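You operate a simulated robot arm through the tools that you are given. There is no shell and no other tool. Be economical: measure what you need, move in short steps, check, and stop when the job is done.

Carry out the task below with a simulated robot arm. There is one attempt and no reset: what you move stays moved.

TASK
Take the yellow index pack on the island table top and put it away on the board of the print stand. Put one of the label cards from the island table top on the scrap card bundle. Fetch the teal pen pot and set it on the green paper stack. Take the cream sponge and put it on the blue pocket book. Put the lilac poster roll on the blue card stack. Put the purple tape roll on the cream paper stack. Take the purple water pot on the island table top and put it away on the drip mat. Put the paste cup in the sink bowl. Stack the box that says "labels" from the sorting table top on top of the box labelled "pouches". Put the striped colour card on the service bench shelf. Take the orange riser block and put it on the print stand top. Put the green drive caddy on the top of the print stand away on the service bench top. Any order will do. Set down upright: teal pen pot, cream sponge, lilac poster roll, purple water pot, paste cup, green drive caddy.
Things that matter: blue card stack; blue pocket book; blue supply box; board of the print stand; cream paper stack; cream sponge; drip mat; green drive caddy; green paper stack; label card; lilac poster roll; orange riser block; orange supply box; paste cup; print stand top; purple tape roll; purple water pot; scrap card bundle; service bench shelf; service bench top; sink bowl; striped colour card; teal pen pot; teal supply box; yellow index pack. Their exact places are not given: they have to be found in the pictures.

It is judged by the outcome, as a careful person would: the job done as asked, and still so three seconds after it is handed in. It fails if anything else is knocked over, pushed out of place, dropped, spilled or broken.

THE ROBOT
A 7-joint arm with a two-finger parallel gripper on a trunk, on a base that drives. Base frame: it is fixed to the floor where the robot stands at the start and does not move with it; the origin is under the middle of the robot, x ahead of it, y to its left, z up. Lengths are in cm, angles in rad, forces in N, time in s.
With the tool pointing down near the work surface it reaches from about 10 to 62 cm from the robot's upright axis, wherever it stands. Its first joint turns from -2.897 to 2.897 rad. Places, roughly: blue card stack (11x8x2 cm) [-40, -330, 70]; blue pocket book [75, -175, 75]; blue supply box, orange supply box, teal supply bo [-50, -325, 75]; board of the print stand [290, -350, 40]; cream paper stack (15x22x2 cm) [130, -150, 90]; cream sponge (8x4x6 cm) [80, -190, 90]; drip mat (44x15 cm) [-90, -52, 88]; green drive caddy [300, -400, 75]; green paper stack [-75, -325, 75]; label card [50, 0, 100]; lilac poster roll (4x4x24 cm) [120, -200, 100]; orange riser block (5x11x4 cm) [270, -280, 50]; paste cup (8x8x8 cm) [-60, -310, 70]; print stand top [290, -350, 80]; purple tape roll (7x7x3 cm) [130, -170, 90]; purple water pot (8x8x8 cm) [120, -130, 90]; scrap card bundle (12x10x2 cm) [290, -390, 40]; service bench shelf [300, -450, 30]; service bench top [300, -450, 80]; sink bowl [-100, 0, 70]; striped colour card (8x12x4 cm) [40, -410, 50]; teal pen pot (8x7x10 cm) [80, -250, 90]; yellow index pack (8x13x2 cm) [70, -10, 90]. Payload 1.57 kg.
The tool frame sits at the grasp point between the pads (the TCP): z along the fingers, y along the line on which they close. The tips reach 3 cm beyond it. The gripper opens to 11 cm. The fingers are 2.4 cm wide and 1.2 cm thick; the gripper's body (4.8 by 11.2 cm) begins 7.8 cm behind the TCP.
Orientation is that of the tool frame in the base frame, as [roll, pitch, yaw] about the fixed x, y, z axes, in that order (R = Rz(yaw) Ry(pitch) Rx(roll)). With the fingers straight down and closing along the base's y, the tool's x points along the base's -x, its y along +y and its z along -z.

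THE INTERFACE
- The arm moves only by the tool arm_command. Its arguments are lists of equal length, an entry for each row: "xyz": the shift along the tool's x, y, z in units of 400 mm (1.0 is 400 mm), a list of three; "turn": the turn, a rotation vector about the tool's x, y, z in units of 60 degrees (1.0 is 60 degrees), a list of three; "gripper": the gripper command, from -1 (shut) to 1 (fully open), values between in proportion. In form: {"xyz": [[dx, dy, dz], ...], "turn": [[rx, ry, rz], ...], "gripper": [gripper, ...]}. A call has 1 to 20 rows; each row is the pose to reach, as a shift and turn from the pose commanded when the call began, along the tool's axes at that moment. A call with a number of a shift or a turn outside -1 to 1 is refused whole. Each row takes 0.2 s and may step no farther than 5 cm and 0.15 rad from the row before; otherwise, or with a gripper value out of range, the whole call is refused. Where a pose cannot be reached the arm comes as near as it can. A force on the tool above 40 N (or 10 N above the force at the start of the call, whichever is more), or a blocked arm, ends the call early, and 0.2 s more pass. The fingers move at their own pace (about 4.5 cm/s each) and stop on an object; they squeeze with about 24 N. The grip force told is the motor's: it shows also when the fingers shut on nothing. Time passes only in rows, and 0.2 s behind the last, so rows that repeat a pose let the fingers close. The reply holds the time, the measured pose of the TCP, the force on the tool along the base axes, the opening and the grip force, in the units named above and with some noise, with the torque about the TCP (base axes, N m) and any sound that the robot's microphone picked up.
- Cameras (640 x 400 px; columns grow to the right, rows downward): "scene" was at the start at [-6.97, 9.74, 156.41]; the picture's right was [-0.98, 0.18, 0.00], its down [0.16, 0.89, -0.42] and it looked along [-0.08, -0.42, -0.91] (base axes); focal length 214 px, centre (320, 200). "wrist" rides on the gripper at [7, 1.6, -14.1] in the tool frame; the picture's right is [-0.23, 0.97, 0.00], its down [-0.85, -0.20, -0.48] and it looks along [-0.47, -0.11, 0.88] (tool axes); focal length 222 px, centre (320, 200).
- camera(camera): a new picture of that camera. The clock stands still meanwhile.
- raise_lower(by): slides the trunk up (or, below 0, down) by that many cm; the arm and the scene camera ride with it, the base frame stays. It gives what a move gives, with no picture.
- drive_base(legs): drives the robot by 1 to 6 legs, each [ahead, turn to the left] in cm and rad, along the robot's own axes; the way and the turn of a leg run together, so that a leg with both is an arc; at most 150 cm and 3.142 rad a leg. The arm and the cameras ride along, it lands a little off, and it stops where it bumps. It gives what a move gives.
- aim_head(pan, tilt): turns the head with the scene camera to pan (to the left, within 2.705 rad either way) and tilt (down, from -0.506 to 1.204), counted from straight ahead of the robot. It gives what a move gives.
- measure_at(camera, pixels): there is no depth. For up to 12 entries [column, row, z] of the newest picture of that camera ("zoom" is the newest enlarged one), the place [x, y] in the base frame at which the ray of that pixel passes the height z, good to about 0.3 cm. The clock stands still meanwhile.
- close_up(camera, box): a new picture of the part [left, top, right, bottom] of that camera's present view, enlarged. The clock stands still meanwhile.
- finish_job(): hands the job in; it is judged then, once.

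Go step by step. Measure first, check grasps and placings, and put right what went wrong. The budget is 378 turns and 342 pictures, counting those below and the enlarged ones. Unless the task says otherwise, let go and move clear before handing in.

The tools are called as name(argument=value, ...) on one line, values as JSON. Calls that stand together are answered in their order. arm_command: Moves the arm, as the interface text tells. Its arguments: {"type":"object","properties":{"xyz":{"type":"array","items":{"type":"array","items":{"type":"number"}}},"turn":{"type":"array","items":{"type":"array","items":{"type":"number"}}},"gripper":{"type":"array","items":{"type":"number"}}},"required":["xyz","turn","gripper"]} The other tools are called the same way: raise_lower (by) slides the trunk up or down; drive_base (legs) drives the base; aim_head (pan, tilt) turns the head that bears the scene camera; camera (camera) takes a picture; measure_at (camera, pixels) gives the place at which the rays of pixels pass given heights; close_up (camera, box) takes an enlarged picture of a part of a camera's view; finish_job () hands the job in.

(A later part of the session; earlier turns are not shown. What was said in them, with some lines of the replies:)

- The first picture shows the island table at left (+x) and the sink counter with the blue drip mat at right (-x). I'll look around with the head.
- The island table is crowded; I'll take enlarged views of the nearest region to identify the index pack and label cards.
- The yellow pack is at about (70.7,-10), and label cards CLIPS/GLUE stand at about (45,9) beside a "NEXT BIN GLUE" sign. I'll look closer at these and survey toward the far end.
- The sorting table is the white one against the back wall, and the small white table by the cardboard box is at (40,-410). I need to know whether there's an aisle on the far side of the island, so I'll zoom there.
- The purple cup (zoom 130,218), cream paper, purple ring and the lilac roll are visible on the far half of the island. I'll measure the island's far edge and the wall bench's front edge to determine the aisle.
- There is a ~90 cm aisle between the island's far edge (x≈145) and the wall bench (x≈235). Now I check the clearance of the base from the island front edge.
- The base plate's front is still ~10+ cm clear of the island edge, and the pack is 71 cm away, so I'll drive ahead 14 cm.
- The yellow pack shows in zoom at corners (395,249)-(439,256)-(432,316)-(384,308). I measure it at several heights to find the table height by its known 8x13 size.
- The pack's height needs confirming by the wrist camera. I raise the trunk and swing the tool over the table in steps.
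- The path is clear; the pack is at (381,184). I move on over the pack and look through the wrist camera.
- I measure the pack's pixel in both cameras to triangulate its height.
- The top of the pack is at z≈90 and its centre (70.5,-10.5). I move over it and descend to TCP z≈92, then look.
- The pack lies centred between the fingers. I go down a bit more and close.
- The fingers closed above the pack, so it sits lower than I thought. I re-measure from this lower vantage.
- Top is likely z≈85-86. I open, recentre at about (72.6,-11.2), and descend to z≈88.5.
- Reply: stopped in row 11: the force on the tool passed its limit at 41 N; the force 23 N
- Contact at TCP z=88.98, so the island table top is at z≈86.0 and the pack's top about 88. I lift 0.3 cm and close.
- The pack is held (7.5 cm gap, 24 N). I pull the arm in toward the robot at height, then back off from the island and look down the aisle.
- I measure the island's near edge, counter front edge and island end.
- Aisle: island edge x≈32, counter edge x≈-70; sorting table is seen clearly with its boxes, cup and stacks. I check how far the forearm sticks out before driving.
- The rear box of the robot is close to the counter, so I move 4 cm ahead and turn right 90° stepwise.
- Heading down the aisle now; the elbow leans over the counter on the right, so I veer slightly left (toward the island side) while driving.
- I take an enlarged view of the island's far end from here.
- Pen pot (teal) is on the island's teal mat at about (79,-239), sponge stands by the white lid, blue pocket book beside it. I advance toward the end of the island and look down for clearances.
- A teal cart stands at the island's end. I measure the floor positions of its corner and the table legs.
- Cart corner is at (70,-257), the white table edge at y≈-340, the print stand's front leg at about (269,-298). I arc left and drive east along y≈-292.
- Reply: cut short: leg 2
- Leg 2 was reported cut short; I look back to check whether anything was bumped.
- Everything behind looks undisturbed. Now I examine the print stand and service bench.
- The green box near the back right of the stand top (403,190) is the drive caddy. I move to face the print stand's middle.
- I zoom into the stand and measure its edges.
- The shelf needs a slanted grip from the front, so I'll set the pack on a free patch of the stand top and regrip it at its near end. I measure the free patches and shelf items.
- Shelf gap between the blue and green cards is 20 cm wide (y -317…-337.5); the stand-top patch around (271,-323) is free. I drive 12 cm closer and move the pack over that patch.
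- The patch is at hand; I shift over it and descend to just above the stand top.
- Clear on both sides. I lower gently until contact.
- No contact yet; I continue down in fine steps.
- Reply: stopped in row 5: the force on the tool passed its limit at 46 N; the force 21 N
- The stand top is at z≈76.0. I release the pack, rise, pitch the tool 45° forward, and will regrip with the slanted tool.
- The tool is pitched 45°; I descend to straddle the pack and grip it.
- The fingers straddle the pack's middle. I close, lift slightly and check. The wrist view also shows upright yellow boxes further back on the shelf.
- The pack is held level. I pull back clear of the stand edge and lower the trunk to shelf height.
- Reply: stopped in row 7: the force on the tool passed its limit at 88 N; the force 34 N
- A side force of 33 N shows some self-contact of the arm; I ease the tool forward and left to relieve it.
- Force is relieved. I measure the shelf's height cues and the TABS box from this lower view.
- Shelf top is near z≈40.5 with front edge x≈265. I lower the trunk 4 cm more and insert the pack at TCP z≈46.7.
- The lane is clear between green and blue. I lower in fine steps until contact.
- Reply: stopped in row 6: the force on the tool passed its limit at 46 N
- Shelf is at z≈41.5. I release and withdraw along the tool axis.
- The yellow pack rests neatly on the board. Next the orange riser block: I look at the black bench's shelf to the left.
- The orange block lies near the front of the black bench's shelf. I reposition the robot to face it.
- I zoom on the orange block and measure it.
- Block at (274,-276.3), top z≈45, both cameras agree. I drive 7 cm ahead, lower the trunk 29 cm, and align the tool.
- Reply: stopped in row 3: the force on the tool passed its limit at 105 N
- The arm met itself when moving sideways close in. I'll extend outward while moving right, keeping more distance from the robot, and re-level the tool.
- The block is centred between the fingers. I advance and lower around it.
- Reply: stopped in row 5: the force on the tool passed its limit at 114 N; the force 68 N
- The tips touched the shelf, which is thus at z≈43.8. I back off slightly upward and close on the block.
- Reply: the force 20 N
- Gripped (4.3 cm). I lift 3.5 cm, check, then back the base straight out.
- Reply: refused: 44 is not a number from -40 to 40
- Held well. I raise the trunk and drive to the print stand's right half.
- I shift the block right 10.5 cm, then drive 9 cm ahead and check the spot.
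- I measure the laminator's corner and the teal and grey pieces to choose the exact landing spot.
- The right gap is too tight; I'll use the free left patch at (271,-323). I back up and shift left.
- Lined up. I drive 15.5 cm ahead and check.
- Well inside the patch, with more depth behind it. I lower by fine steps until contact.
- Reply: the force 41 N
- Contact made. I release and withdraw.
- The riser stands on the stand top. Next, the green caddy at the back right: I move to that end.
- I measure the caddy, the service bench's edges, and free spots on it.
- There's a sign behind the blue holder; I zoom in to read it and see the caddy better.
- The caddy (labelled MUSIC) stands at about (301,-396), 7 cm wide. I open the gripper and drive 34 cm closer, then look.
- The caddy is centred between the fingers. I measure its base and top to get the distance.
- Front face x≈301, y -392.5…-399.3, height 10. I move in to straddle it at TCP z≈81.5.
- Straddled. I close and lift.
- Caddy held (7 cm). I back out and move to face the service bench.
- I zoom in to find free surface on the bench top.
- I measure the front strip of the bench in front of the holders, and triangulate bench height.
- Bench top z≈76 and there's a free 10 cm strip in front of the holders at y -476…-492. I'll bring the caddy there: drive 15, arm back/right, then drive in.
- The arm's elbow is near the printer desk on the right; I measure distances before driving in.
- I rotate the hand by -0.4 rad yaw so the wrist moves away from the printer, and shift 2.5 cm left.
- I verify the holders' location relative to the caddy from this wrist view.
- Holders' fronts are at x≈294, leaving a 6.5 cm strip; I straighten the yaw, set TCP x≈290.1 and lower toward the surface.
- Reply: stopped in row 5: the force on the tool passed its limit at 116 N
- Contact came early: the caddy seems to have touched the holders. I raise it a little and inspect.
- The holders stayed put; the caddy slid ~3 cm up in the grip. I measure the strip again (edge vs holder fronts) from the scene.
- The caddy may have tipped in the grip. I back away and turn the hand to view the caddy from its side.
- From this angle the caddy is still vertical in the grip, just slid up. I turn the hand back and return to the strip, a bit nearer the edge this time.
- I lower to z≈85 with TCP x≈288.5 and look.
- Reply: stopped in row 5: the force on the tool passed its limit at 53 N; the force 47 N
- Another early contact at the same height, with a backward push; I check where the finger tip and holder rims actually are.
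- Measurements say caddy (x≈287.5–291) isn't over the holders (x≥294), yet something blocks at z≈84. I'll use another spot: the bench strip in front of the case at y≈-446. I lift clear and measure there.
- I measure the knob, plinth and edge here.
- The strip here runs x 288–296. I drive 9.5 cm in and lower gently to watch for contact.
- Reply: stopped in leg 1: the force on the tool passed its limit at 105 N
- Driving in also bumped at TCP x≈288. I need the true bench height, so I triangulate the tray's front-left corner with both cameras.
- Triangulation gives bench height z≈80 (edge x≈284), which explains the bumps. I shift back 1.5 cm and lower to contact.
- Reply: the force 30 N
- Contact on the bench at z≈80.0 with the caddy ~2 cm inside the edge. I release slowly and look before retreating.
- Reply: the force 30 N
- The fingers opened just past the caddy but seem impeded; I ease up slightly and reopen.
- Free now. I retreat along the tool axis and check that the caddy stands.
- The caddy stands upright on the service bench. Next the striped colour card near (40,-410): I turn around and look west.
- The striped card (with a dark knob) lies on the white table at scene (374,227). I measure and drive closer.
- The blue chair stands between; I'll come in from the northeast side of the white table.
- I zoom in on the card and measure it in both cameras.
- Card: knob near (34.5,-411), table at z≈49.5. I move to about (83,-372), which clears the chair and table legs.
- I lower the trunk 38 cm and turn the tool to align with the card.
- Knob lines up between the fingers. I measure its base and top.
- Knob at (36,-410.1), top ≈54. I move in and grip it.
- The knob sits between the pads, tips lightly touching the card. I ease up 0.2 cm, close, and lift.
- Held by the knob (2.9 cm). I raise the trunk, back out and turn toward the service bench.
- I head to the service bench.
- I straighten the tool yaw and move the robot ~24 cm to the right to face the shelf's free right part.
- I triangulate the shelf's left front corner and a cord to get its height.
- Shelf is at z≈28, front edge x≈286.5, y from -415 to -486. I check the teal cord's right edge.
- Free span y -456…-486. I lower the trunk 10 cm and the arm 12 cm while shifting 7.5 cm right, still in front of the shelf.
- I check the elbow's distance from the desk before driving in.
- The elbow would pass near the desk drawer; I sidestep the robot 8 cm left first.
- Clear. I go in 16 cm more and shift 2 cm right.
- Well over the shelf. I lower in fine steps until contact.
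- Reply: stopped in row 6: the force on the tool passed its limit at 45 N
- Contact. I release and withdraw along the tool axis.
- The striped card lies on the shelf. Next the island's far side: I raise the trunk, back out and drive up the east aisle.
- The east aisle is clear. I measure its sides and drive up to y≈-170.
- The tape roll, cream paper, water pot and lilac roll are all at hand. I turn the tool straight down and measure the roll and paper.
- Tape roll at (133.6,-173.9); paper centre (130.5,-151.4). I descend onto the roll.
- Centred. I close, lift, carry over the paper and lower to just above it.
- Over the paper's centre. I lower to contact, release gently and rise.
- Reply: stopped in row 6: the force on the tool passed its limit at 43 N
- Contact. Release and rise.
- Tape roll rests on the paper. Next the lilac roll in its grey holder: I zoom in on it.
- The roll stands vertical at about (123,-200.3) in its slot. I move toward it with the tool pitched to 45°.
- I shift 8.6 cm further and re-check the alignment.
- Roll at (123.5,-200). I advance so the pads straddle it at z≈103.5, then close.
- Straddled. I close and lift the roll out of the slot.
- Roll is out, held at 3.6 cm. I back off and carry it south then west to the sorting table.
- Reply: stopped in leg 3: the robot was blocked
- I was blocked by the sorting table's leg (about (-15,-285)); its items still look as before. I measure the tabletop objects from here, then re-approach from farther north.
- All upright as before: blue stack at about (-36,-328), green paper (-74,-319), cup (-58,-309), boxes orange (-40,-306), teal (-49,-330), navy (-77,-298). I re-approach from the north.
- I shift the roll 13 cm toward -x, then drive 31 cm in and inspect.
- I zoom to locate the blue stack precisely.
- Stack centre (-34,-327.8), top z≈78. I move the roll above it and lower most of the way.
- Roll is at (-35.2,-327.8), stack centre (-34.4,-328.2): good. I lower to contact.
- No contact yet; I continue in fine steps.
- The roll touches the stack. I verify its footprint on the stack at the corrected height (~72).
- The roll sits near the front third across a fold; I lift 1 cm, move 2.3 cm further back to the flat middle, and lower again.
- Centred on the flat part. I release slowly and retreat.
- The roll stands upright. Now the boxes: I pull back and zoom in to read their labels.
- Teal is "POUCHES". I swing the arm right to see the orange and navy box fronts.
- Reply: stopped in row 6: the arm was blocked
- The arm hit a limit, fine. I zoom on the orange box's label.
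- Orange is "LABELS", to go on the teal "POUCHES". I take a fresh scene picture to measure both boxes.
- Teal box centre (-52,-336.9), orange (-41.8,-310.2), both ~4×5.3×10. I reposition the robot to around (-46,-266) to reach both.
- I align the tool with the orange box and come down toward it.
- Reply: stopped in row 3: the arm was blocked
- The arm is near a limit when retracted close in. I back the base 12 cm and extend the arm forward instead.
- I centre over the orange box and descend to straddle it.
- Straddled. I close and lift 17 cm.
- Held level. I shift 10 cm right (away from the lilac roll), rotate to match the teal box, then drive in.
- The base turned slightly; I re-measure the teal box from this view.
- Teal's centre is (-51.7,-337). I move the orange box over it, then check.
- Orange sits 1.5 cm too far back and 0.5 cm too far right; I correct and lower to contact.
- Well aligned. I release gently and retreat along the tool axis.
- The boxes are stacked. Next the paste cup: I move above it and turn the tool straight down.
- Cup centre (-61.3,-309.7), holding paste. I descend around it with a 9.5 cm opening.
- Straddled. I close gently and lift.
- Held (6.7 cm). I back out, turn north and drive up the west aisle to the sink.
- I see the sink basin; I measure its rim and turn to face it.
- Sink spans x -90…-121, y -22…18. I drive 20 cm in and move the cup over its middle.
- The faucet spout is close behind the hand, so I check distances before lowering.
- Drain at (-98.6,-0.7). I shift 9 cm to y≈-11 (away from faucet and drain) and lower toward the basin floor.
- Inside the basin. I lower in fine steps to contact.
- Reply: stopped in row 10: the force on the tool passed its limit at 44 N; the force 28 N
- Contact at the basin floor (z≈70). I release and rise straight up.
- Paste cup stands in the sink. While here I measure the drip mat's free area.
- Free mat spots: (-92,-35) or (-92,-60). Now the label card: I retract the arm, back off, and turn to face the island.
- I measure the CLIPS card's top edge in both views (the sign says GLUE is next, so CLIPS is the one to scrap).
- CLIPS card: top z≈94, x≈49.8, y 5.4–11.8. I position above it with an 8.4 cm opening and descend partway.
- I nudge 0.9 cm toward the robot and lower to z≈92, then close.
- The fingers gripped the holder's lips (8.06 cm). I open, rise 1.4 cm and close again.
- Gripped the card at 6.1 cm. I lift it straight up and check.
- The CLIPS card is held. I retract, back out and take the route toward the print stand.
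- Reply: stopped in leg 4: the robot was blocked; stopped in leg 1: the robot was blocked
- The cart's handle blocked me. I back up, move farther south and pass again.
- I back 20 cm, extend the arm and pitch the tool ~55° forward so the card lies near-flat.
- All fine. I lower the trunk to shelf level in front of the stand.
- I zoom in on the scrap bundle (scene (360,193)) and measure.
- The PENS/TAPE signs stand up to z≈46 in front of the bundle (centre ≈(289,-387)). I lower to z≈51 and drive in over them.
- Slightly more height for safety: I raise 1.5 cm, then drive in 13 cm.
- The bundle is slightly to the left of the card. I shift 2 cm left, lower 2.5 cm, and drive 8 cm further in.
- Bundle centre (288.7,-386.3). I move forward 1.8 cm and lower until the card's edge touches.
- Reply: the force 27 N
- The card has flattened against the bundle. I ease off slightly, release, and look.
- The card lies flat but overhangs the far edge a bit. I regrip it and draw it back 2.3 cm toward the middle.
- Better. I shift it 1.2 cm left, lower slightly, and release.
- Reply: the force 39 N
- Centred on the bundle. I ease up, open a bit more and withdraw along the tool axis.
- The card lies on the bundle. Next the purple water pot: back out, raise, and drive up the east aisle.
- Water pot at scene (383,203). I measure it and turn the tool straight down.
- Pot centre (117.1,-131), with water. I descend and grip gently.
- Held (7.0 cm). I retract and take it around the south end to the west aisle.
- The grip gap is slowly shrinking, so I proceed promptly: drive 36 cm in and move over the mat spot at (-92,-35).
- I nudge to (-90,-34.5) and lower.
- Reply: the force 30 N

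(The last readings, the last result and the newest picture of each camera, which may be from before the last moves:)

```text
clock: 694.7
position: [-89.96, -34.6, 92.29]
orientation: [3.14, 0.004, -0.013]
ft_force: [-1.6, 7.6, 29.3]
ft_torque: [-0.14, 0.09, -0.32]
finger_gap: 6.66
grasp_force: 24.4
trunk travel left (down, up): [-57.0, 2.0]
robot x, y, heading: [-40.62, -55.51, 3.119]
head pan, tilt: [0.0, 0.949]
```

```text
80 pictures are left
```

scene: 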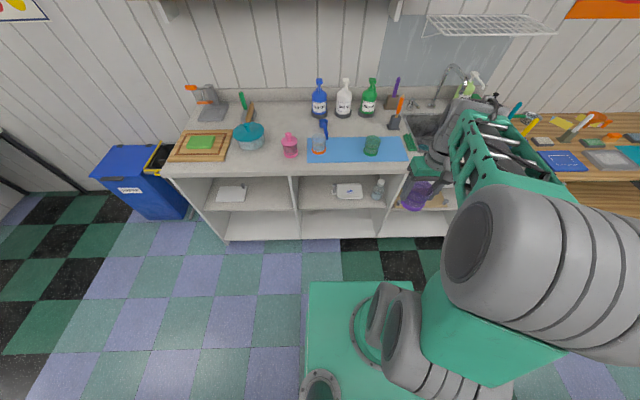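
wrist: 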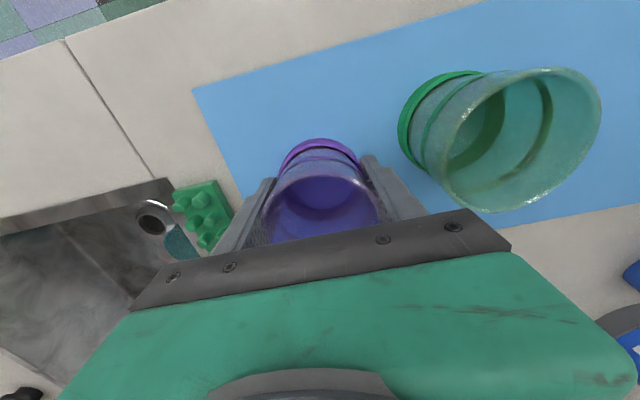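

Seated on the mat. I release gently and rise.

arm_command(xyz=[[0, 0, -0.005], [0, 0, -0.008], [0, 0, -0.008], [0, 0, -0.008], [0, 0, -0.06], [0, 0, -0.16], [0, 0, -0.28], [0, 0, -0.4]], turn=[[0, 0, 0], [0, 0, 0], [0, 0, 0], [0, 0, 0], [0, 0, 0], [0, 0, 0], [0, 0, 0], [0, 0, 0]], gripper=[0.35, 0.5, 0.6, 0.6, 0.6, 0.6, 0.6, 0.6])

camera(camera="wrist")

```text
clock: 696.5
position: [-90.06, -34.54, 107.89]
orientation: [3.138, 0.0, -0.011]
ft_force: [0.4, -0.8, 1.3]
ft_torque: [-0.02, -0.02, 0.0]
finger_gap: 8.82
grasp_force: 0.0
trunk travel left (down, up): [-57.0, 2.0]
robot x, y, heading: [-40.92, -55.51, 3.121]
head pan, tilt: [0.0, 0.949]
```

```text
79 pictures are left
```

wrist: 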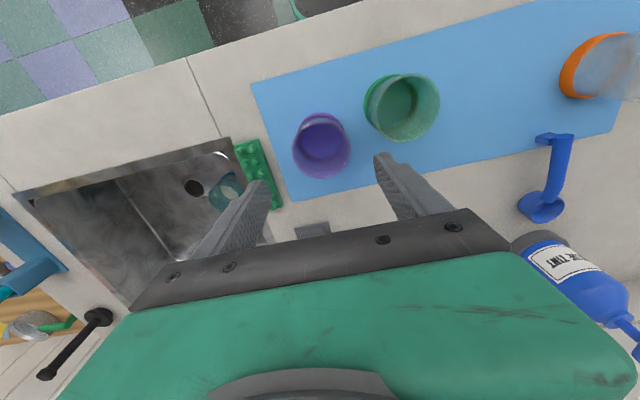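

The water pot stands on the mat. Now the sponge: I go down the west aisle to view the island's south-west corner.

arm_command(xyz=[[0.1, 0, -0.03], [0.2, 0, -0.06], [0.3, 0, -0.09], [0.35, 0, -0.1]], turn=[[0, 0, 0], [0, 0, 0], [0, 0, 0], [0, 0, 0]], gripper=[1, 1, 1, 1])

drive_base(legs=[[-30, 0], [0, 1.57], [130, 0], [0, 1.4]])

aim_head(pan=0.0, tilt=0.75)

camera(camera="scene")

```text
clock: 697.5
position: [-76.03, -34.68, 112.15]
orientation: [3.138, 0.0, -0.01]
ft_force: [1.1, -0.9, -0.6]
ft_torque: [0.03, 0.0, 0.05]
finger_gap: 11.0
grasp_force: 0.1
trunk travel left (down, up): [-57.0, 2.0]
robot x, y, heading: [-40.69, -55.77, 3.113]
head pan, tilt: [0.0, 0.949]
```

```text
clock: 712.8
position: [17.28, -212.43, 112.16]
orientation: [3.14, -0.001, 2.948]
ft_force: [-0.2, 0.2, -0.2]
ft_torque: [0.01, -0.02, -0.03]
finger_gap: 11.01
grasp_force: 0.1
trunk travel left (down, up): [-57.0, 2.0]
robot x, y, heading: [-13.32, -185.57, -0.203]
head pan, tilt: [0.0, 0.949]
```

```text
clock: 713.6
position: [17.22, -212.57, 112.02]
orientation: [3.139, 0.0, 2.95]
ft_force: [0.0, -0.5, 0.3]
ft_torque: [-0.01, 0.0, 0.0]
finger_gap: 11.02
grasp_force: 0.0
trunk travel left (down, up): [-57.0, 2.0]
robot x, y, heading: [-13.66, -185.39, -0.21]
head pan, tilt: [0.0, 0.75]
```

```text
78 pictures are left
```

scene: 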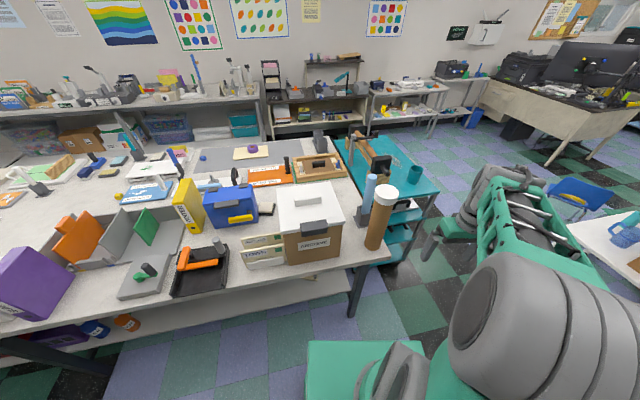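

measure_at(camera="scene", pixels=[[287, 264, 86], [338, 256, 86], [278, 225, 108], [340, 218, 108], [278, 186, 108], [328, 183, 108], [375, 245, 86], [385, 190, 118], [362, 222, 86], [391, 258, 86], [415, 180, 96], [412, 165, 86]])

close_up(camera="scene", box=[220, 120, 440, 258])

```text
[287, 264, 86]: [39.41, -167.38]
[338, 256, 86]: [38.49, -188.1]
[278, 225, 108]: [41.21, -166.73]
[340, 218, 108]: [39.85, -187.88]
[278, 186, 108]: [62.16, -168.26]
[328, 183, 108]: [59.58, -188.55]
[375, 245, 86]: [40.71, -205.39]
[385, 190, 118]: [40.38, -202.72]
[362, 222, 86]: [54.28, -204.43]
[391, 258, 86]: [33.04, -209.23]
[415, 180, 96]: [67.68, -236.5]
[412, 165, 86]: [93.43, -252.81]
```

```text
2.90 times, centred on (330, 189) of scene
```

zoom: 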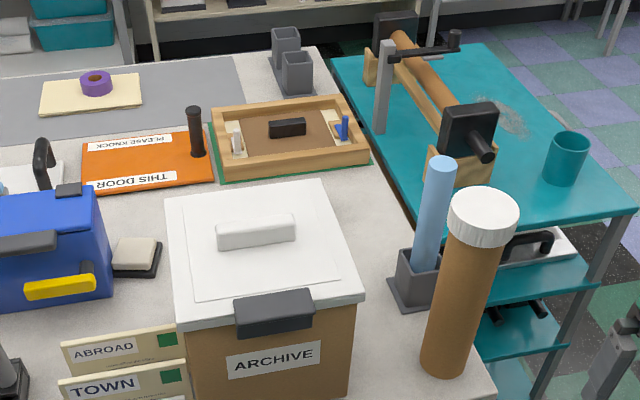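

Sponge and book lie behind the ARCHIVE box (x 39–61, lid z≈108). I turn to face east, centre the arm and raise it before driving in over the box.

drive_base(legs=[[0, 0.21]])

arm_command(xyz=[[0, 0.1, -0.05], [0, 0.2, -0.1], [0, 0.3, -0.15], [0, 0.4, -0.2], [0, 0.48, -0.22], [0, 0.48, -0.22]], turn=[[0, 0, 0], [0, 0, 0], [0, 0, 0], [0, 0, 0], [0, 0, 0], [0, 0, 0]], gripper=[1, 1, 1, 1, 1, 1])

drive_base(legs=[[27, 0]])

camera(camera="wrist")

```text
clock: 714.7
position: [22.28, -205.35, 112.09]
orientation: [3.141, 0.0, -3.124]
ft_force: [-0.2, 0.0, 0.0]
ft_torque: [0.0, 0.03, 0.01]
finger_gap: 11.0
grasp_force: 0.0
trunk travel left (down, up): [-57.0, 2.0]
robot x, y, heading: [-13.5, -185.2, 0.001]
head pan, tilt: [0.0, 0.75]
```

```text
clock: 716.1
position: [21.93, -186.15, 121.03]
orientation: [3.139, -0.001, -3.123]
ft_force: [0.4, 0.5, -0.3]
ft_torque: [-0.04, 0.04, 0.01]
finger_gap: 10.98
grasp_force: 0.1
trunk travel left (down, up): [-57.0, 2.0]
robot x, y, heading: [-13.23, -185.58, 0.006]
head pan, tilt: [0.0, 0.75]
```

```text
clock: 718.0
position: [48.52, -186.11, 120.93]
orientation: [3.139, 0.0, -3.124]
ft_force: [-0.8, 0.2, 0.5]
ft_torque: [0.0, 0.02, 0.0]
finger_gap: 10.98
grasp_force: 0.1
trunk travel left (down, up): [-57.0, 2.0]
robot x, y, heading: [13.12, -185.23, 0.003]
head pan, tilt: [0.0, 0.75]
```

```text
76 pictures are left
```

wrist: 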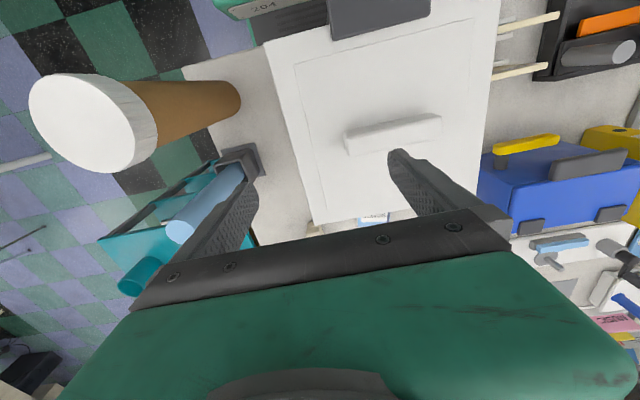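

Clear. I extend 22 cm forward beyond the box and look.

arm_command(xyz=[[-0.1, 0, 0], [-0.2, 0, 0], [-0.3, 0, 0], [-0.4, 0, 0], [-0.5, 0, 0], [-0.56, 0, 0], [-0.56, 0, 0]], turn=[[0, 0, 0], [0, 0, 0], [0, 0, 0], [0, 0, 0], [0, 0, 0], [0, 0, 0], [0, 0, 0]], gripper=[1, 1, 1, 1, 1, 1, 1])

camera(camera="wrist")

camera(camera="scene")

```text
clock: 719.6
position: [70.8, -185.66, 121.04]
orientation: [3.139, 0.002, -3.125]
ft_force: [-0.2, -0.1, 0.6]
ft_torque: [0.01, 0.04, 0.03]
finger_gap: 11.03
grasp_force: 0.1
trunk travel left (down, up): [-57.0, 2.0]
robot x, y, heading: [12.73, -185.32, 0.007]
head pan, tilt: [0.0, 0.75]
```

```text
75 pictures are left
```

wrist: 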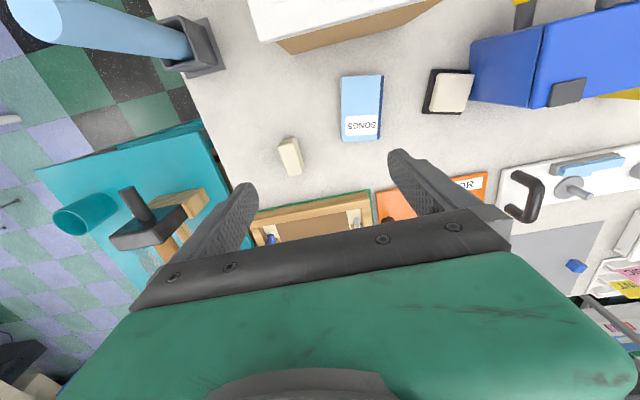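

```text
74 pictures are left
```

scene: 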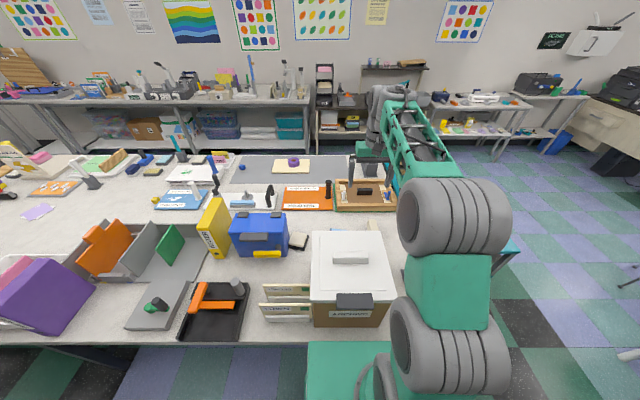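

The cream sponge (290,155) and the SONGS book (361,107) are both in view. I measure them.

close_up(camera="wrist", box=[240, 60, 400, 190])

measure_at(camera="wrist", pixels=[[341, 78, 88], [383, 76, 88], [379, 140, 88], [344, 141, 88], [279, 143, 92], [298, 138, 92], [304, 172, 88], [292, 175, 88], [290, 157, 90], [442, 92, 90], [300, 40, 86]])

```text
3.08 times, centred on (320, 125) of wrist
```

zoom: 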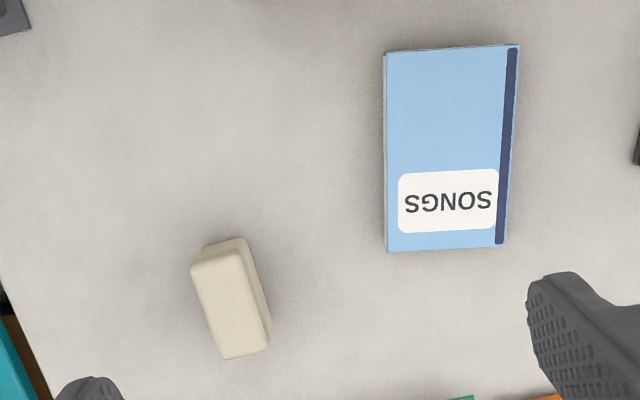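

```text
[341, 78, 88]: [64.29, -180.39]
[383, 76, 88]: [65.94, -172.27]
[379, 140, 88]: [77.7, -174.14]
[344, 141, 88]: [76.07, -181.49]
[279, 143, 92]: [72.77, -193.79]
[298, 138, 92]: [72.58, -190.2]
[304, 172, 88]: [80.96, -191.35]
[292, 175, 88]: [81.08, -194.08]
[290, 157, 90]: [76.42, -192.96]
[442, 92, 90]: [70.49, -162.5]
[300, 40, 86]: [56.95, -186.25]
```

Sponge centre (76.1,-192), top z≈92, 3.5 cm thick across y. I descend on it.

arm_command(xyz=[[-0.07, -0.08, 0.05], [-0.13, -0.16, 0.12], [-0.13, -0.16, 0.24], [-0.13, -0.16, 0.36], [-0.13, -0.16, 0.48], [-0.13, -0.16, 0.56], [-0.13, -0.16, 0.6], [-0.13, -0.16, 0.6]], turn=[[0, 0, 0], [0, 0, 0], [0, 0, 0], [0, 0, 0], [0, 0, 0], [0, 0, 0], [0, 0, 0], [0, 0, 0]], gripper=[0.3, 0.3, 0.3, 0.3, 0.3, 0.3, 0.3, 0.3])

camera(camera="wrist")

```text
clock: 721.4
position: [76.14, -191.85, 97.02]
orientation: [3.139, 0.0, -3.122]
ft_force: [0.0, -0.3, 0.0]
ft_torque: [0.0, -0.02, 0.01]
finger_gap: 7.14
grasp_force: 0.0
trunk travel left (down, up): [-57.0, 2.0]
robot x, y, heading: [12.95, -185.44, 0.002]
head pan, tilt: [0.0, 0.75]
```

```text
72 pictures are left
```

wrist: 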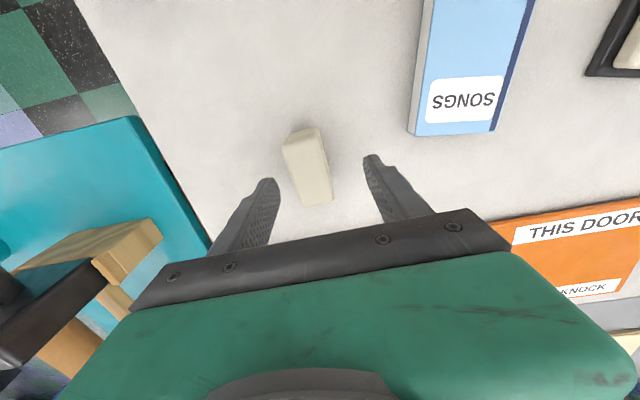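

arm_command(xyz=[[0, -0.01, 0.06], [0, -0.01, 0.12], [0, -0.01, 0.155], [0, -0.01, 0.155], [0, -0.01, 0.155], [0, -0.01, 0.155], [0, -0.01, 0.155], [0, -0.01, 0.155], [0, -0.01, 0.1], [0, -0.01, 0.0], [0, -0.01, -0.05]], turn=[[0, 0, 0], [0, 0, 0], [0, 0, 0], [0, 0, 0], [0, 0, 0], [0, 0, 0], [0, 0, 0], [0, 0, 0], [0, 0, 0], [0, 0, 0], [0, 0, 0]], gripper=[0.3, 0.3, 0.3, 0, -0.5, -1, -1, -1, -1, -1, -1])

camera(camera="wrist")

```text
clock: 723.8
position: [76.04, -192.47, 98.9]
orientation: [3.139, 0.001, -3.123]
ft_force: [-0.5, -0.4, -0.6]
ft_torque: [0.02, -0.01, -0.01]
finger_gap: 3.5
grasp_force: 24.5
trunk travel left (down, up): [-57.0, 2.0]
robot x, y, heading: [12.98, -185.33, 0.003]
head pan, tilt: [0.0, 0.75]
```

```text
71 pictures are left
```

wrist: 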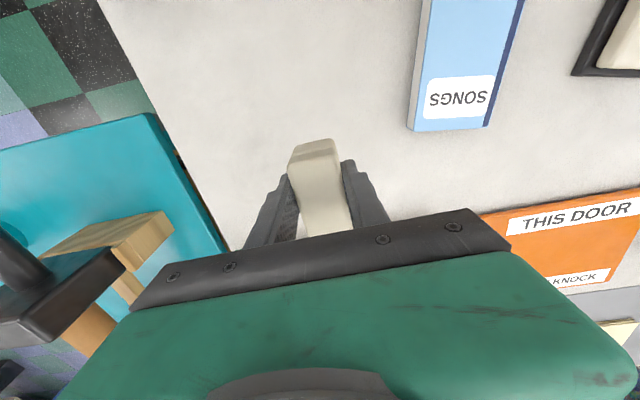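

Held (3.5 cm). I carry it over the book's centre (71,-177) and lower.

arm_command(xyz=[[0.03, 0.1, -0.03], [0.06, 0.2, -0.03], [0.09, 0.3, -0.03], [0.118, 0.39, 0.0], [0.118, 0.39, 0.08], [0.118, 0.39, 0.12], [0.118, 0.39, 0.13], [0.118, 0.39, 0.14], [0.118, 0.39, 0.15], [0.118, 0.39, 0.16], [0.118, 0.39, 0.17], [0.118, 0.39, 0.18]], turn=[[0, 0, 0.02], [0, 0, 0.04], [0, 0, 0.08], [0, 0, 0.11], [0, 0, 0.11], [0, 0, 0.11], [0, 0, 0.11], [0, 0, 0.11], [0, 0, 0.11], [0, 0, 0.11], [0, 0, 0.11], [0, 0, 0.11]], gripper=[-1, -1, -1, -1, -1, -1, -1, -1, -1, -1, -1, -1])

camera(camera="wrist")

```text
clock: 726.4
position: [71.26, -176.76, 92.24]
orientation: [3.135, 0.009, 3.044]
ft_force: [0.3, 2.6, 32.7]
ft_torque: [-0.03, -0.07, -0.02]
finger_gap: 3.51
grasp_force: 24.3
trunk travel left (down, up): [-57.0, 2.0]
robot x, y, heading: [12.77, -185.05, 0.002]
head pan, tilt: [0.0, 0.75]
```

```text
70 pictures are left
```

wrist: 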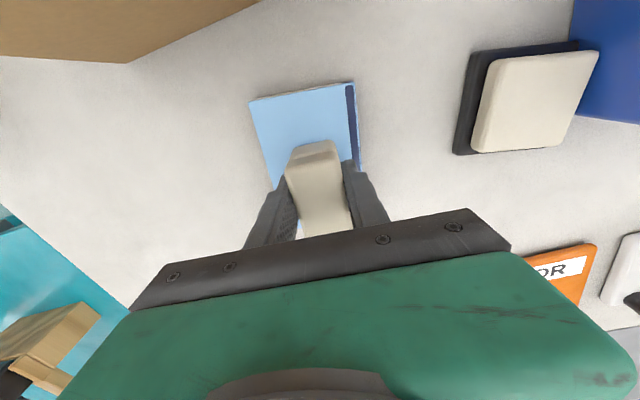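

On the book. I release and rise.

arm_command(xyz=[[0, 0, -0.008], [0, 0, -0.01], [0, 0, -0.01], [0, 0, -0.06], [0, 0, -0.16], [0, 0, -0.28], [0, 0, -0.4], [0, 0, -0.52], [0, 0, -0.64], [0, 0, -0.74]], turn=[[0, 0, 0], [0, 0, 0], [0, 0, 0], [0, 0, 0], [0, 0, 0], [0, 0, 0], [0, 0, 0], [0, 0, 0], [0, 0, 0], [0, 0, 0]], gripper=[-0.25, 0, 0.1, 0.1, 0.1, 0.1, 0.1, 0.1, 0.1, 0.1])

camera(camera="wrist")

```text
clock: 728.6
position: [71.17, -176.49, 121.47]
orientation: [3.139, 0.0, 3.045]
ft_force: [0.1, 0.0, 0.1]
ft_torque: [-0.01, -0.02, -0.01]
finger_gap: 6.01
grasp_force: 0.1
trunk travel left (down, up): [-57.0, 2.0]
robot x, y, heading: [12.66, -185.44, 0.008]
head pan, tilt: [0.0, 0.75]
```

```text
69 pictures are left
```

wrist: 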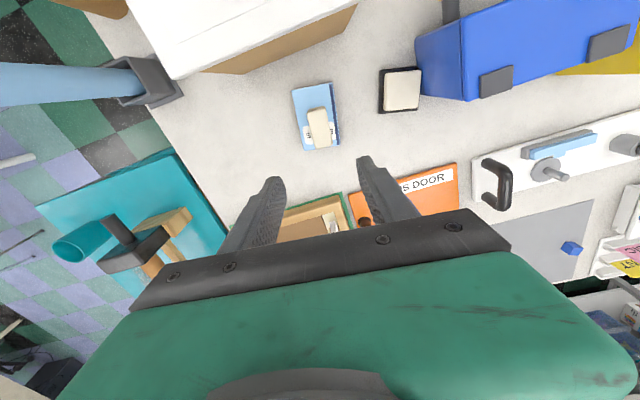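

The sponge rests on the book. Last: the teal pen pot on the cart. I retract over the box, back out and go around to the cart's west side.

arm_command(xyz=[[0.1, 0, 0], [0.2, 0, 0], [0.3, 0, 0], [0.4, 0, 0], [0.5, 0, 0], [0.56, 0, 0]], turn=[[0, 0, -0.02], [0, 0, -0.04], [0, 0, -0.06], [0, 0, -0.08], [0, 0, -0.09], [0, 0, -0.09]], gripper=[0.5, 1, 1, 1, 1, 1])

drive_base(legs=[[-27, 0], [0, -1.57], [57, 0], [0, 1.57], [38, 0]])

camera(camera="scene")

camera(camera="wrist")

```text
clock: 730.0
position: [48.91, -174.46, 121.56]
orientation: [3.14, 0.0, 3.139]
ft_force: [0.7, 0.3, -0.1]
ft_torque: [-0.02, -0.02, -0.04]
finger_gap: 11.0
grasp_force: 0.0
trunk travel left (down, up): [-57.0, 2.0]
robot x, y, heading: [13.18, -185.29, 0.005]
head pan, tilt: [0.0, 0.75]
```

```text
clock: 744.4
position: [61.14, -231.67, 121.55]
orientation: [3.14, 0.001, 3.133]
ft_force: [0.4, 0.1, 0.3]
ft_torque: [-0.01, 0.03, -0.01]
finger_gap: 10.98
grasp_force: 0.1
trunk travel left (down, up): [-57.0, 2.0]
robot x, y, heading: [25.42, -242.02, -0.001]
head pan, tilt: [0.0, 0.75]
```

```text
68 pictures are left
```

scene: 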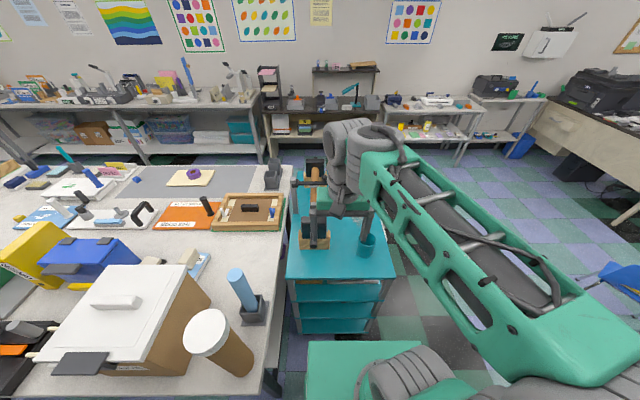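

```text
67 pictures are left
```

wrist: 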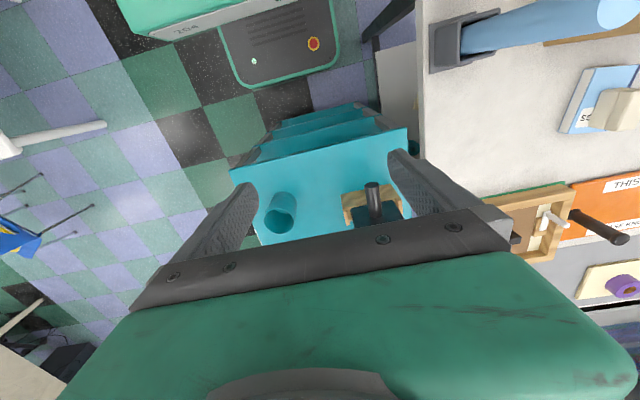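

measure_at(camera="scene", pixels=[[364, 254, 86], [364, 254, 80], [364, 254, 76], [366, 237, 92], [366, 237, 88], [288, 277, 84], [288, 277, 78], [394, 277, 80]])

measure_at(camera="wrist", pixels=[[281, 195, 84], [281, 195, 78], [281, 218, 92], [281, 218, 88], [408, 128, 84], [408, 128, 78], [231, 170, 80]])

close_up(camera="scene", box=[280, 200, 440, 300])

```text
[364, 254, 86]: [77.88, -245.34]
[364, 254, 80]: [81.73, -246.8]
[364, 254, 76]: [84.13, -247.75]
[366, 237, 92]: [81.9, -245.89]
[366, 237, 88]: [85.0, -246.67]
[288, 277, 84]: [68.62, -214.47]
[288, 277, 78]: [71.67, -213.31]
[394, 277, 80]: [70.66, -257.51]
```

```text
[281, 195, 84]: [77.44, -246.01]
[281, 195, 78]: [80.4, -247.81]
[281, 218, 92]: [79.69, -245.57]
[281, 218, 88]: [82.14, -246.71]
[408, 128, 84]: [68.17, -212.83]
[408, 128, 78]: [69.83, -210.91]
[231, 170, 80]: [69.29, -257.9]
```

```text
4.00 times, centred on (360, 250) of scene
```

zoom: 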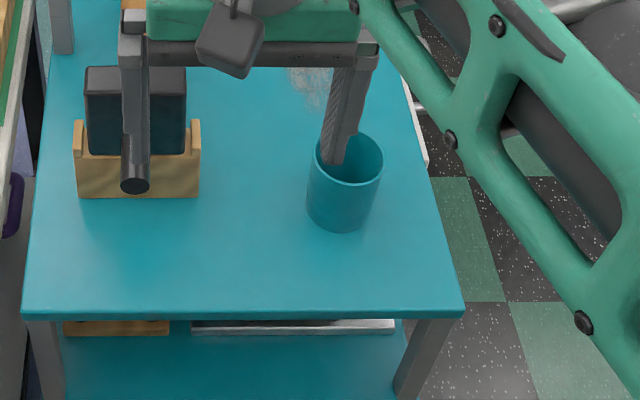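

Pot centre ≈(80.5,-245.8), top ≈93. I move over it and look.

arm_command(xyz=[[-0.08, -0.06, 0], [-0.16, -0.12, 0], [-0.24, -0.18, 0], [-0.32, -0.24, 0], [-0.4, -0.3, 0], [-0.475, -0.3525, 0.05], [-0.475, -0.3525, 0.15], [-0.475, -0.3525, 0.27], [-0.475, -0.3525, 0.27]], turn=[[0, 0, 0], [0, 0, 0], [0, 0, 0], [0, 0, 0], [0, 0, 0], [0, 0, 0], [0, 0, 0], [0, 0, 0], [0, 0, 0]], gripper=[0.85, 0.85, 0.85, 0.85, 0.85, 0.85, 0.85, 0.85, 0.85])

camera(camera="wrist")

```text
clock: 746.4
position: [80.15, -245.98, 110.88]
orientation: [3.14, 0.0, 3.134]
ft_force: [0.9, -0.1, 0.9]
ft_torque: [0.0, 0.01, -0.01]
finger_gap: 10.2
grasp_force: 0.0
trunk travel left (down, up): [-57.0, 2.0]
robot x, y, heading: [25.39, -242.56, -0.0]
head pan, tilt: [0.0, 0.75]
```

```text
65 pictures are left
```

wrist: 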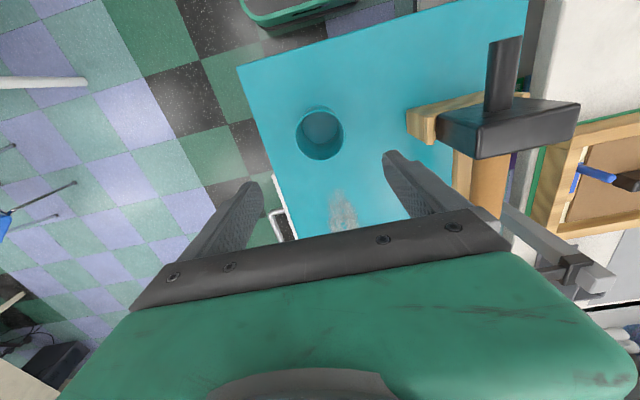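

measure_at(camera="wrist", pixels=[[320, 136, 92], [320, 136, 88], [297, 136, 92], [344, 132, 92], [320, 108, 84]])

```text
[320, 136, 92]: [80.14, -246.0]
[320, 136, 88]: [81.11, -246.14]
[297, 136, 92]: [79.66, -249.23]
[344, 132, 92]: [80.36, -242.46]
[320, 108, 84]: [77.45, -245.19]
```

Aligned. I descend to z≈91 and check.

arm_command(xyz=[[-0.01, 0, 0.12], [-0.01, 0, 0.24], [-0.01, 0, 0.36], [-0.01, 0, 0.45], [-0.01, 0, 0.495], [-0.01, 0, 0.495]], turn=[[0, 0, 0], [0, 0, 0], [0, 0, 0], [0, 0, 0], [0, 0, 0], [0, 0, 0]], gripper=[0.85, 0.85, 0.85, 0.85, 0.85, 0.85])

camera(camera="wrist")

```text
clock: 747.8
position: [80.32, -245.88, 90.89]
orientation: [3.139, 0.001, 3.134]
ft_force: [-0.9, -0.1, -0.4]
ft_torque: [-0.02, -0.02, -0.01]
finger_gap: 10.2
grasp_force: 0.1
trunk travel left (down, up): [-57.0, 2.0]
robot x, y, heading: [25.15, -242.08, -0.001]
head pan, tilt: [0.0, 0.75]
```

```text
64 pictures are left
```

wrist: 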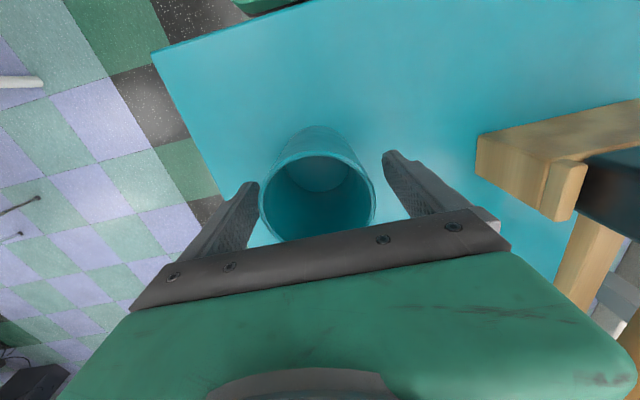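

I go 1.5 cm lower, close and lift.

arm_command(xyz=[[0, 0, 0.02], [0, 0, 0.038], [0, 0, 0.038], [0, 0, 0.038], [0, 0, 0.038], [0, 0, 0.038], [0, 0, 0.038], [0, 0, 0.0], [0, 0, -0.1], [0, 0, -0.2], [0, 0, -0.3], [0, 0, -0.4], [0, 0, -0.5], [0, 0, -0.6]], turn=[[0, 0, 0], [0, 0, 0], [0, 0, 0], [0, 0, 0], [0, 0, 0], [0, 0, 0], [0, 0, 0], [0, 0, 0], [0, 0, 0], [0, 0, 0], [0, 0, 0], [0, 0, 0], [0, 0, 0], [0, 0, 0]], gripper=[0.85, 0.85, 0.5, 0, -0.5, -1, -1, -1, -1, -1, -1, -1, -1, -1])

camera(camera="wrist")

```text
clock: 750.8
position: [80.28, -245.93, 114.98]
orientation: [-3.141, 0.001, 3.132]
ft_force: [-1.1, 0.4, -0.6]
ft_torque: [0.01, -0.04, 0.02]
finger_gap: 7.14
grasp_force: 24.1
trunk travel left (down, up): [-57.0, 2.0]
robot x, y, heading: [25.02, -242.37, -0.004]
head pan, tilt: [0.0, 0.75]
```

```text
63 pictures are left
```

wrist: 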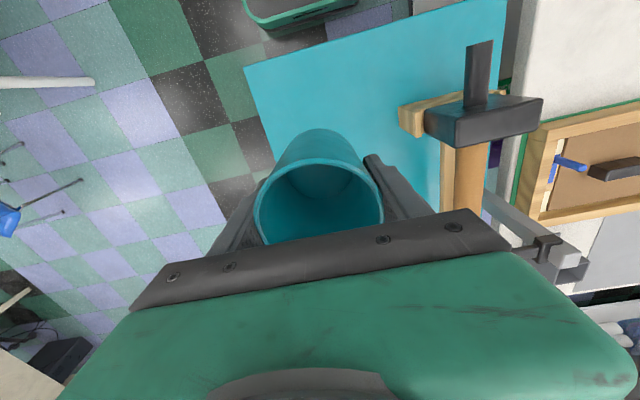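

Held (7.1 cm). I retract, back off and drive to the sorting table in front of the green paper.

arm_command(xyz=[[0.1, 0, 0], [0.2, 0, 0], [0.3, 0, 0], [0.4, 0, 0]], turn=[[0, 0, 0], [0, 0, 0], [0, 0, 0], [0, 0, 0]], gripper=[-1, -1, -1, -1])

drive_base(legs=[[-42, 0], [0, -1.5], [0, -1.29], [55, 0], [0, 1.22]])

camera(camera="wrist")

camera(camera="scene")

```text
clock: 751.8
position: [64.14, -245.81, 115.01]
orientation: [3.14, -0.001, 3.135]
ft_force: [-0.8, -0.4, -0.5]
ft_torque: [0.01, -0.01, 0.0]
finger_gap: 7.15
grasp_force: 23.9
trunk travel left (down, up): [-57.0, 2.0]
robot x, y, heading: [25.74, -242.55, 0.005]
head pan, tilt: [0.0, 0.75]
```

```text
clock: 767.1
position: [-74.48, -300.77, 114.94]
orientation: [3.14, 0.0, 1.553]
ft_force: [-0.3, 0.3, 0.0]
ft_torque: [-0.01, -0.01, 0.03]
finger_gap: 7.12
grasp_force: 23.7
trunk travel left (down, up): [-57.0, 2.0]
robot x, y, heading: [-70.97, -261.69, -1.58]
head pan, tilt: [0.0, 0.75]
```

```text
62 pictures are left
```

wrist: 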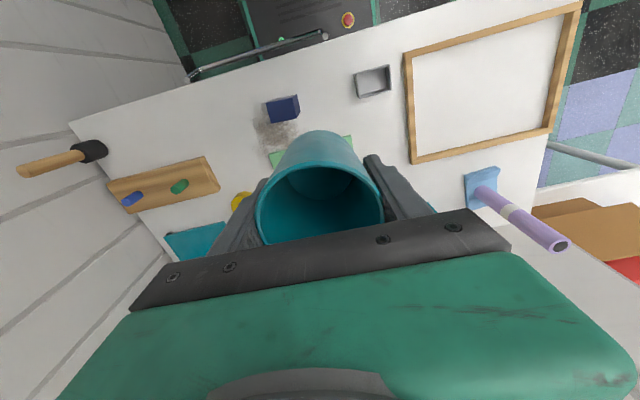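

```text
61 pictures are left
```

scene: 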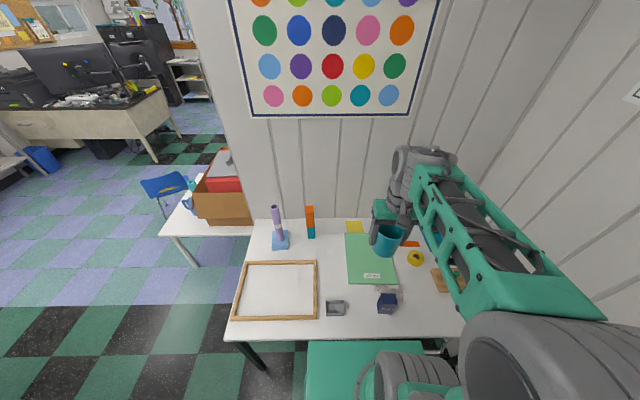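

measure_at(camera="scene", pixels=[[347, 235, 72], [350, 283, 72], [397, 284, 72], [371, 276, 72], [386, 307, 76], [372, 255, 72]])

```text
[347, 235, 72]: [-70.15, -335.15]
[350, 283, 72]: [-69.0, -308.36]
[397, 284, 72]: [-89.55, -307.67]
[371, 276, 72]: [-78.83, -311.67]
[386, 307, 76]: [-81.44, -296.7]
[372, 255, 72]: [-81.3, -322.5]
```

Green stack spans x -69…-89.6, y -308…-335. I move over its centre and lower.

drive_base(legs=[[4, 0]])

arm_command(xyz=[[-0.1, -0.03, 0], [-0.2, -0.06, 0], [-0.3, -0.09, 0], [-0.4, -0.103, 0.0], [-0.43, -0.103, 0.08], [-0.43, -0.103, 0.2], [-0.43, -0.103, 0.32], [-0.43, -0.103, 0.44], [-0.43, -0.103, 0.56], [-0.43, -0.103, 0.66], [-0.43, -0.103, 0.75], [-0.43, -0.103, 0.8], [-0.43, -0.103, 0.8]], turn=[[0, 0, 0], [0, 0, 0], [0, 0, 0], [0, 0, 0], [0, 0, 0], [0, 0, 0], [0, 0, 0], [0, 0, 0], [0, 0, 0], [0, 0, 0], [0, 0, 0], [0, 0, 0], [0, 0, 0]], gripper=[-1, -1, -1, -1, -1, -1, -1, -1, -1, -1, -1, -1, -1])

camera(camera="wrist")

```text
clock: 768.0
position: [-74.62, -304.94, 114.93]
orientation: [3.139, -0.003, 1.553]
ft_force: [-0.7, 0.2, -1.2]
ft_torque: [0.06, -0.01, -0.03]
finger_gap: 7.11
grasp_force: 23.9
trunk travel left (down, up): [-57.0, 2.0]
robot x, y, heading: [-70.85, -265.69, -1.577]
head pan, tilt: [0.0, 0.75]
```

```text
clock: 770.8
position: [-79.22, -321.98, 83.06]
orientation: [3.141, 0.001, 1.555]
ft_force: [0.0, -0.1, 0.0]
ft_torque: [0.02, 0.01, 0.0]
finger_gap: 7.11
grasp_force: 24.1
trunk travel left (down, up): [-57.0, 2.0]
robot x, y, heading: [-70.95, -265.91, -1.58]
head pan, tilt: [0.0, 0.75]
```

```text
60 pictures are left
```

wrist: 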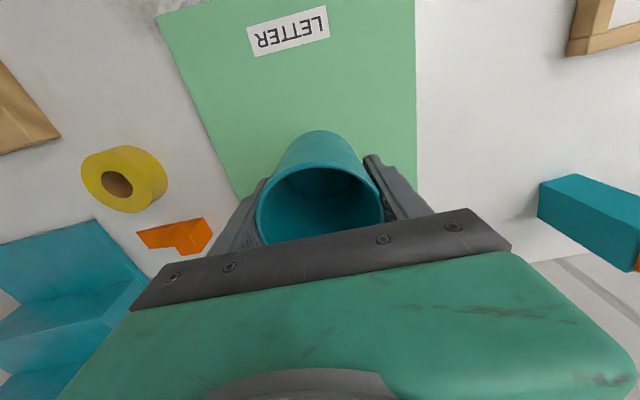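

Right over the green stack. I lower to contact.

arm_command(xyz=[[0, 0, 0.02], [0, 0, 0.035], [0, 0, 0.05], [0, 0, 0.06], [0, 0, 0.07], [0, 0, 0.08], [0, 0, 0.09], [0, 0, 0.1], [0, 0, 0.11], [0, 0, 0.12], [0, 0, 0.13], [0, 0, 0.14], [0, 0, 0.15]], turn=[[0, 0, 0], [0, 0, 0], [0, 0, 0], [0, 0, 0], [0, 0, 0], [0, 0, 0], [0, 0, 0], [0, 0, 0], [0, 0, 0], [0, 0, 0], [0, 0, 0], [0, 0, 0], [0, 0, 0]], gripper=[-1, -1, -1, -1, -1, -1, -1, -1, -1, -1, -1, -1, -1])

```text
clock: 773.6
position: [-78.95, -322.04, 77.09]
orientation: [3.139, 0.005, 1.552]
ft_force: [-5.2, -2.2, 16.2]
ft_torque: [0.01, -0.11, 0.0]
finger_gap: 6.33
grasp_force: 23.9
trunk travel left (down, up): [-57.0, 2.0]
robot x, y, heading: [-70.92, -265.75, -1.579]
head pan, tilt: [0.0, 0.75]
```

Seated (16 N). I release and rise.

arm_command(xyz=[[0, 0, -0.004], [0, 0, -0.006], [0, 0, -0.006], [0, 0, -0.006], [0, 0, -0.06], [0, 0, -0.16], [0, 0, -0.28], [0, 0, -0.4], [0, 0, -0.52], [0, 0, -0.64], [0, 0, -0.76]], turn=[[0, 0, 0], [0, 0, 0], [0, 0, 0], [0, 0, 0], [0, 0, 0], [0, 0, 0], [0, 0, 0], [0, 0, 0], [0, 0, 0], [0, 0, 0], [0, 0, 0]], gripper=[0.3, 0.5, 0.6, 0.6, 0.6, 0.6, 0.6, 0.6, 0.6, 0.6, 0.6])

camera(camera="wrist")

camera(camera="scene")

```text
clock: 776.0
position: [-79.02, -321.89, 107.43]
orientation: [3.141, -0.002, 1.553]
ft_force: [-0.8, 0.1, 0.5]
ft_torque: [0.0, -0.02, -0.02]
finger_gap: 8.82
grasp_force: 0.1
trunk travel left (down, up): [-57.0, 2.0]
robot x, y, heading: [-70.86, -265.8, -1.583]
head pan, tilt: [0.0, 0.75]
```

```text
59 pictures are left
```

wrist: 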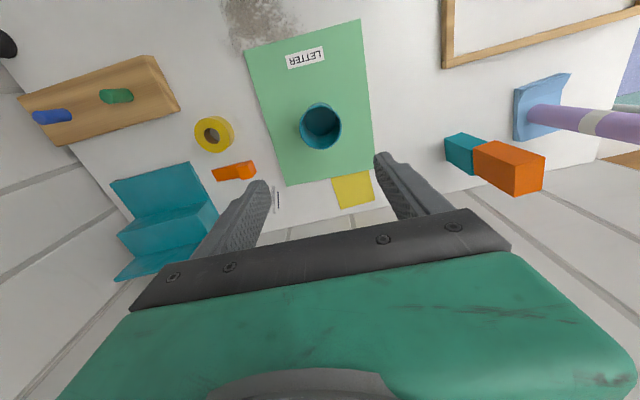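

```text
58 pictures are left
```

scene: 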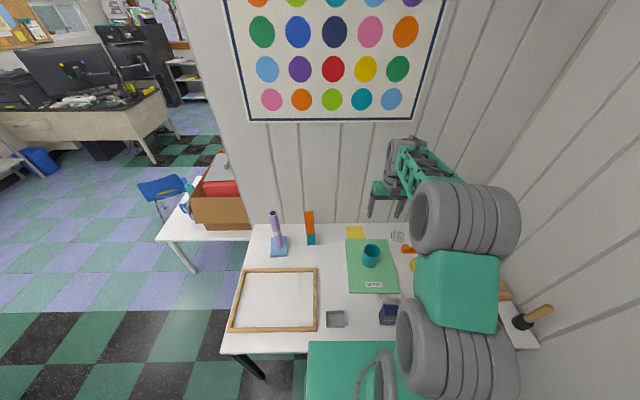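

Pen pot stands on the green paper; roll, stacked boxes and everything else are upright, and the arm is clear. All twelve jobs are done, so I hand in.

finish_job()

```text
The job is handed in.
```

I carried out all twelve placements, checked each one by camera as I set it down, and handed the job in with the arm clear.

- **Label card:** I used the CLIPS card, because the sign beside the two cards says the next bin is GLUE.
- **Bumps:** The base bumped the sorting table's leg and the teal cart's handle once each. The camera showed nothing on either knocked over.
- **Drive caddy:** While I was setting it down, it touched the two holders on the service bench and slid about 3 cm in the grip. The holders did not move, and the caddy now stands upright in front of the black case.
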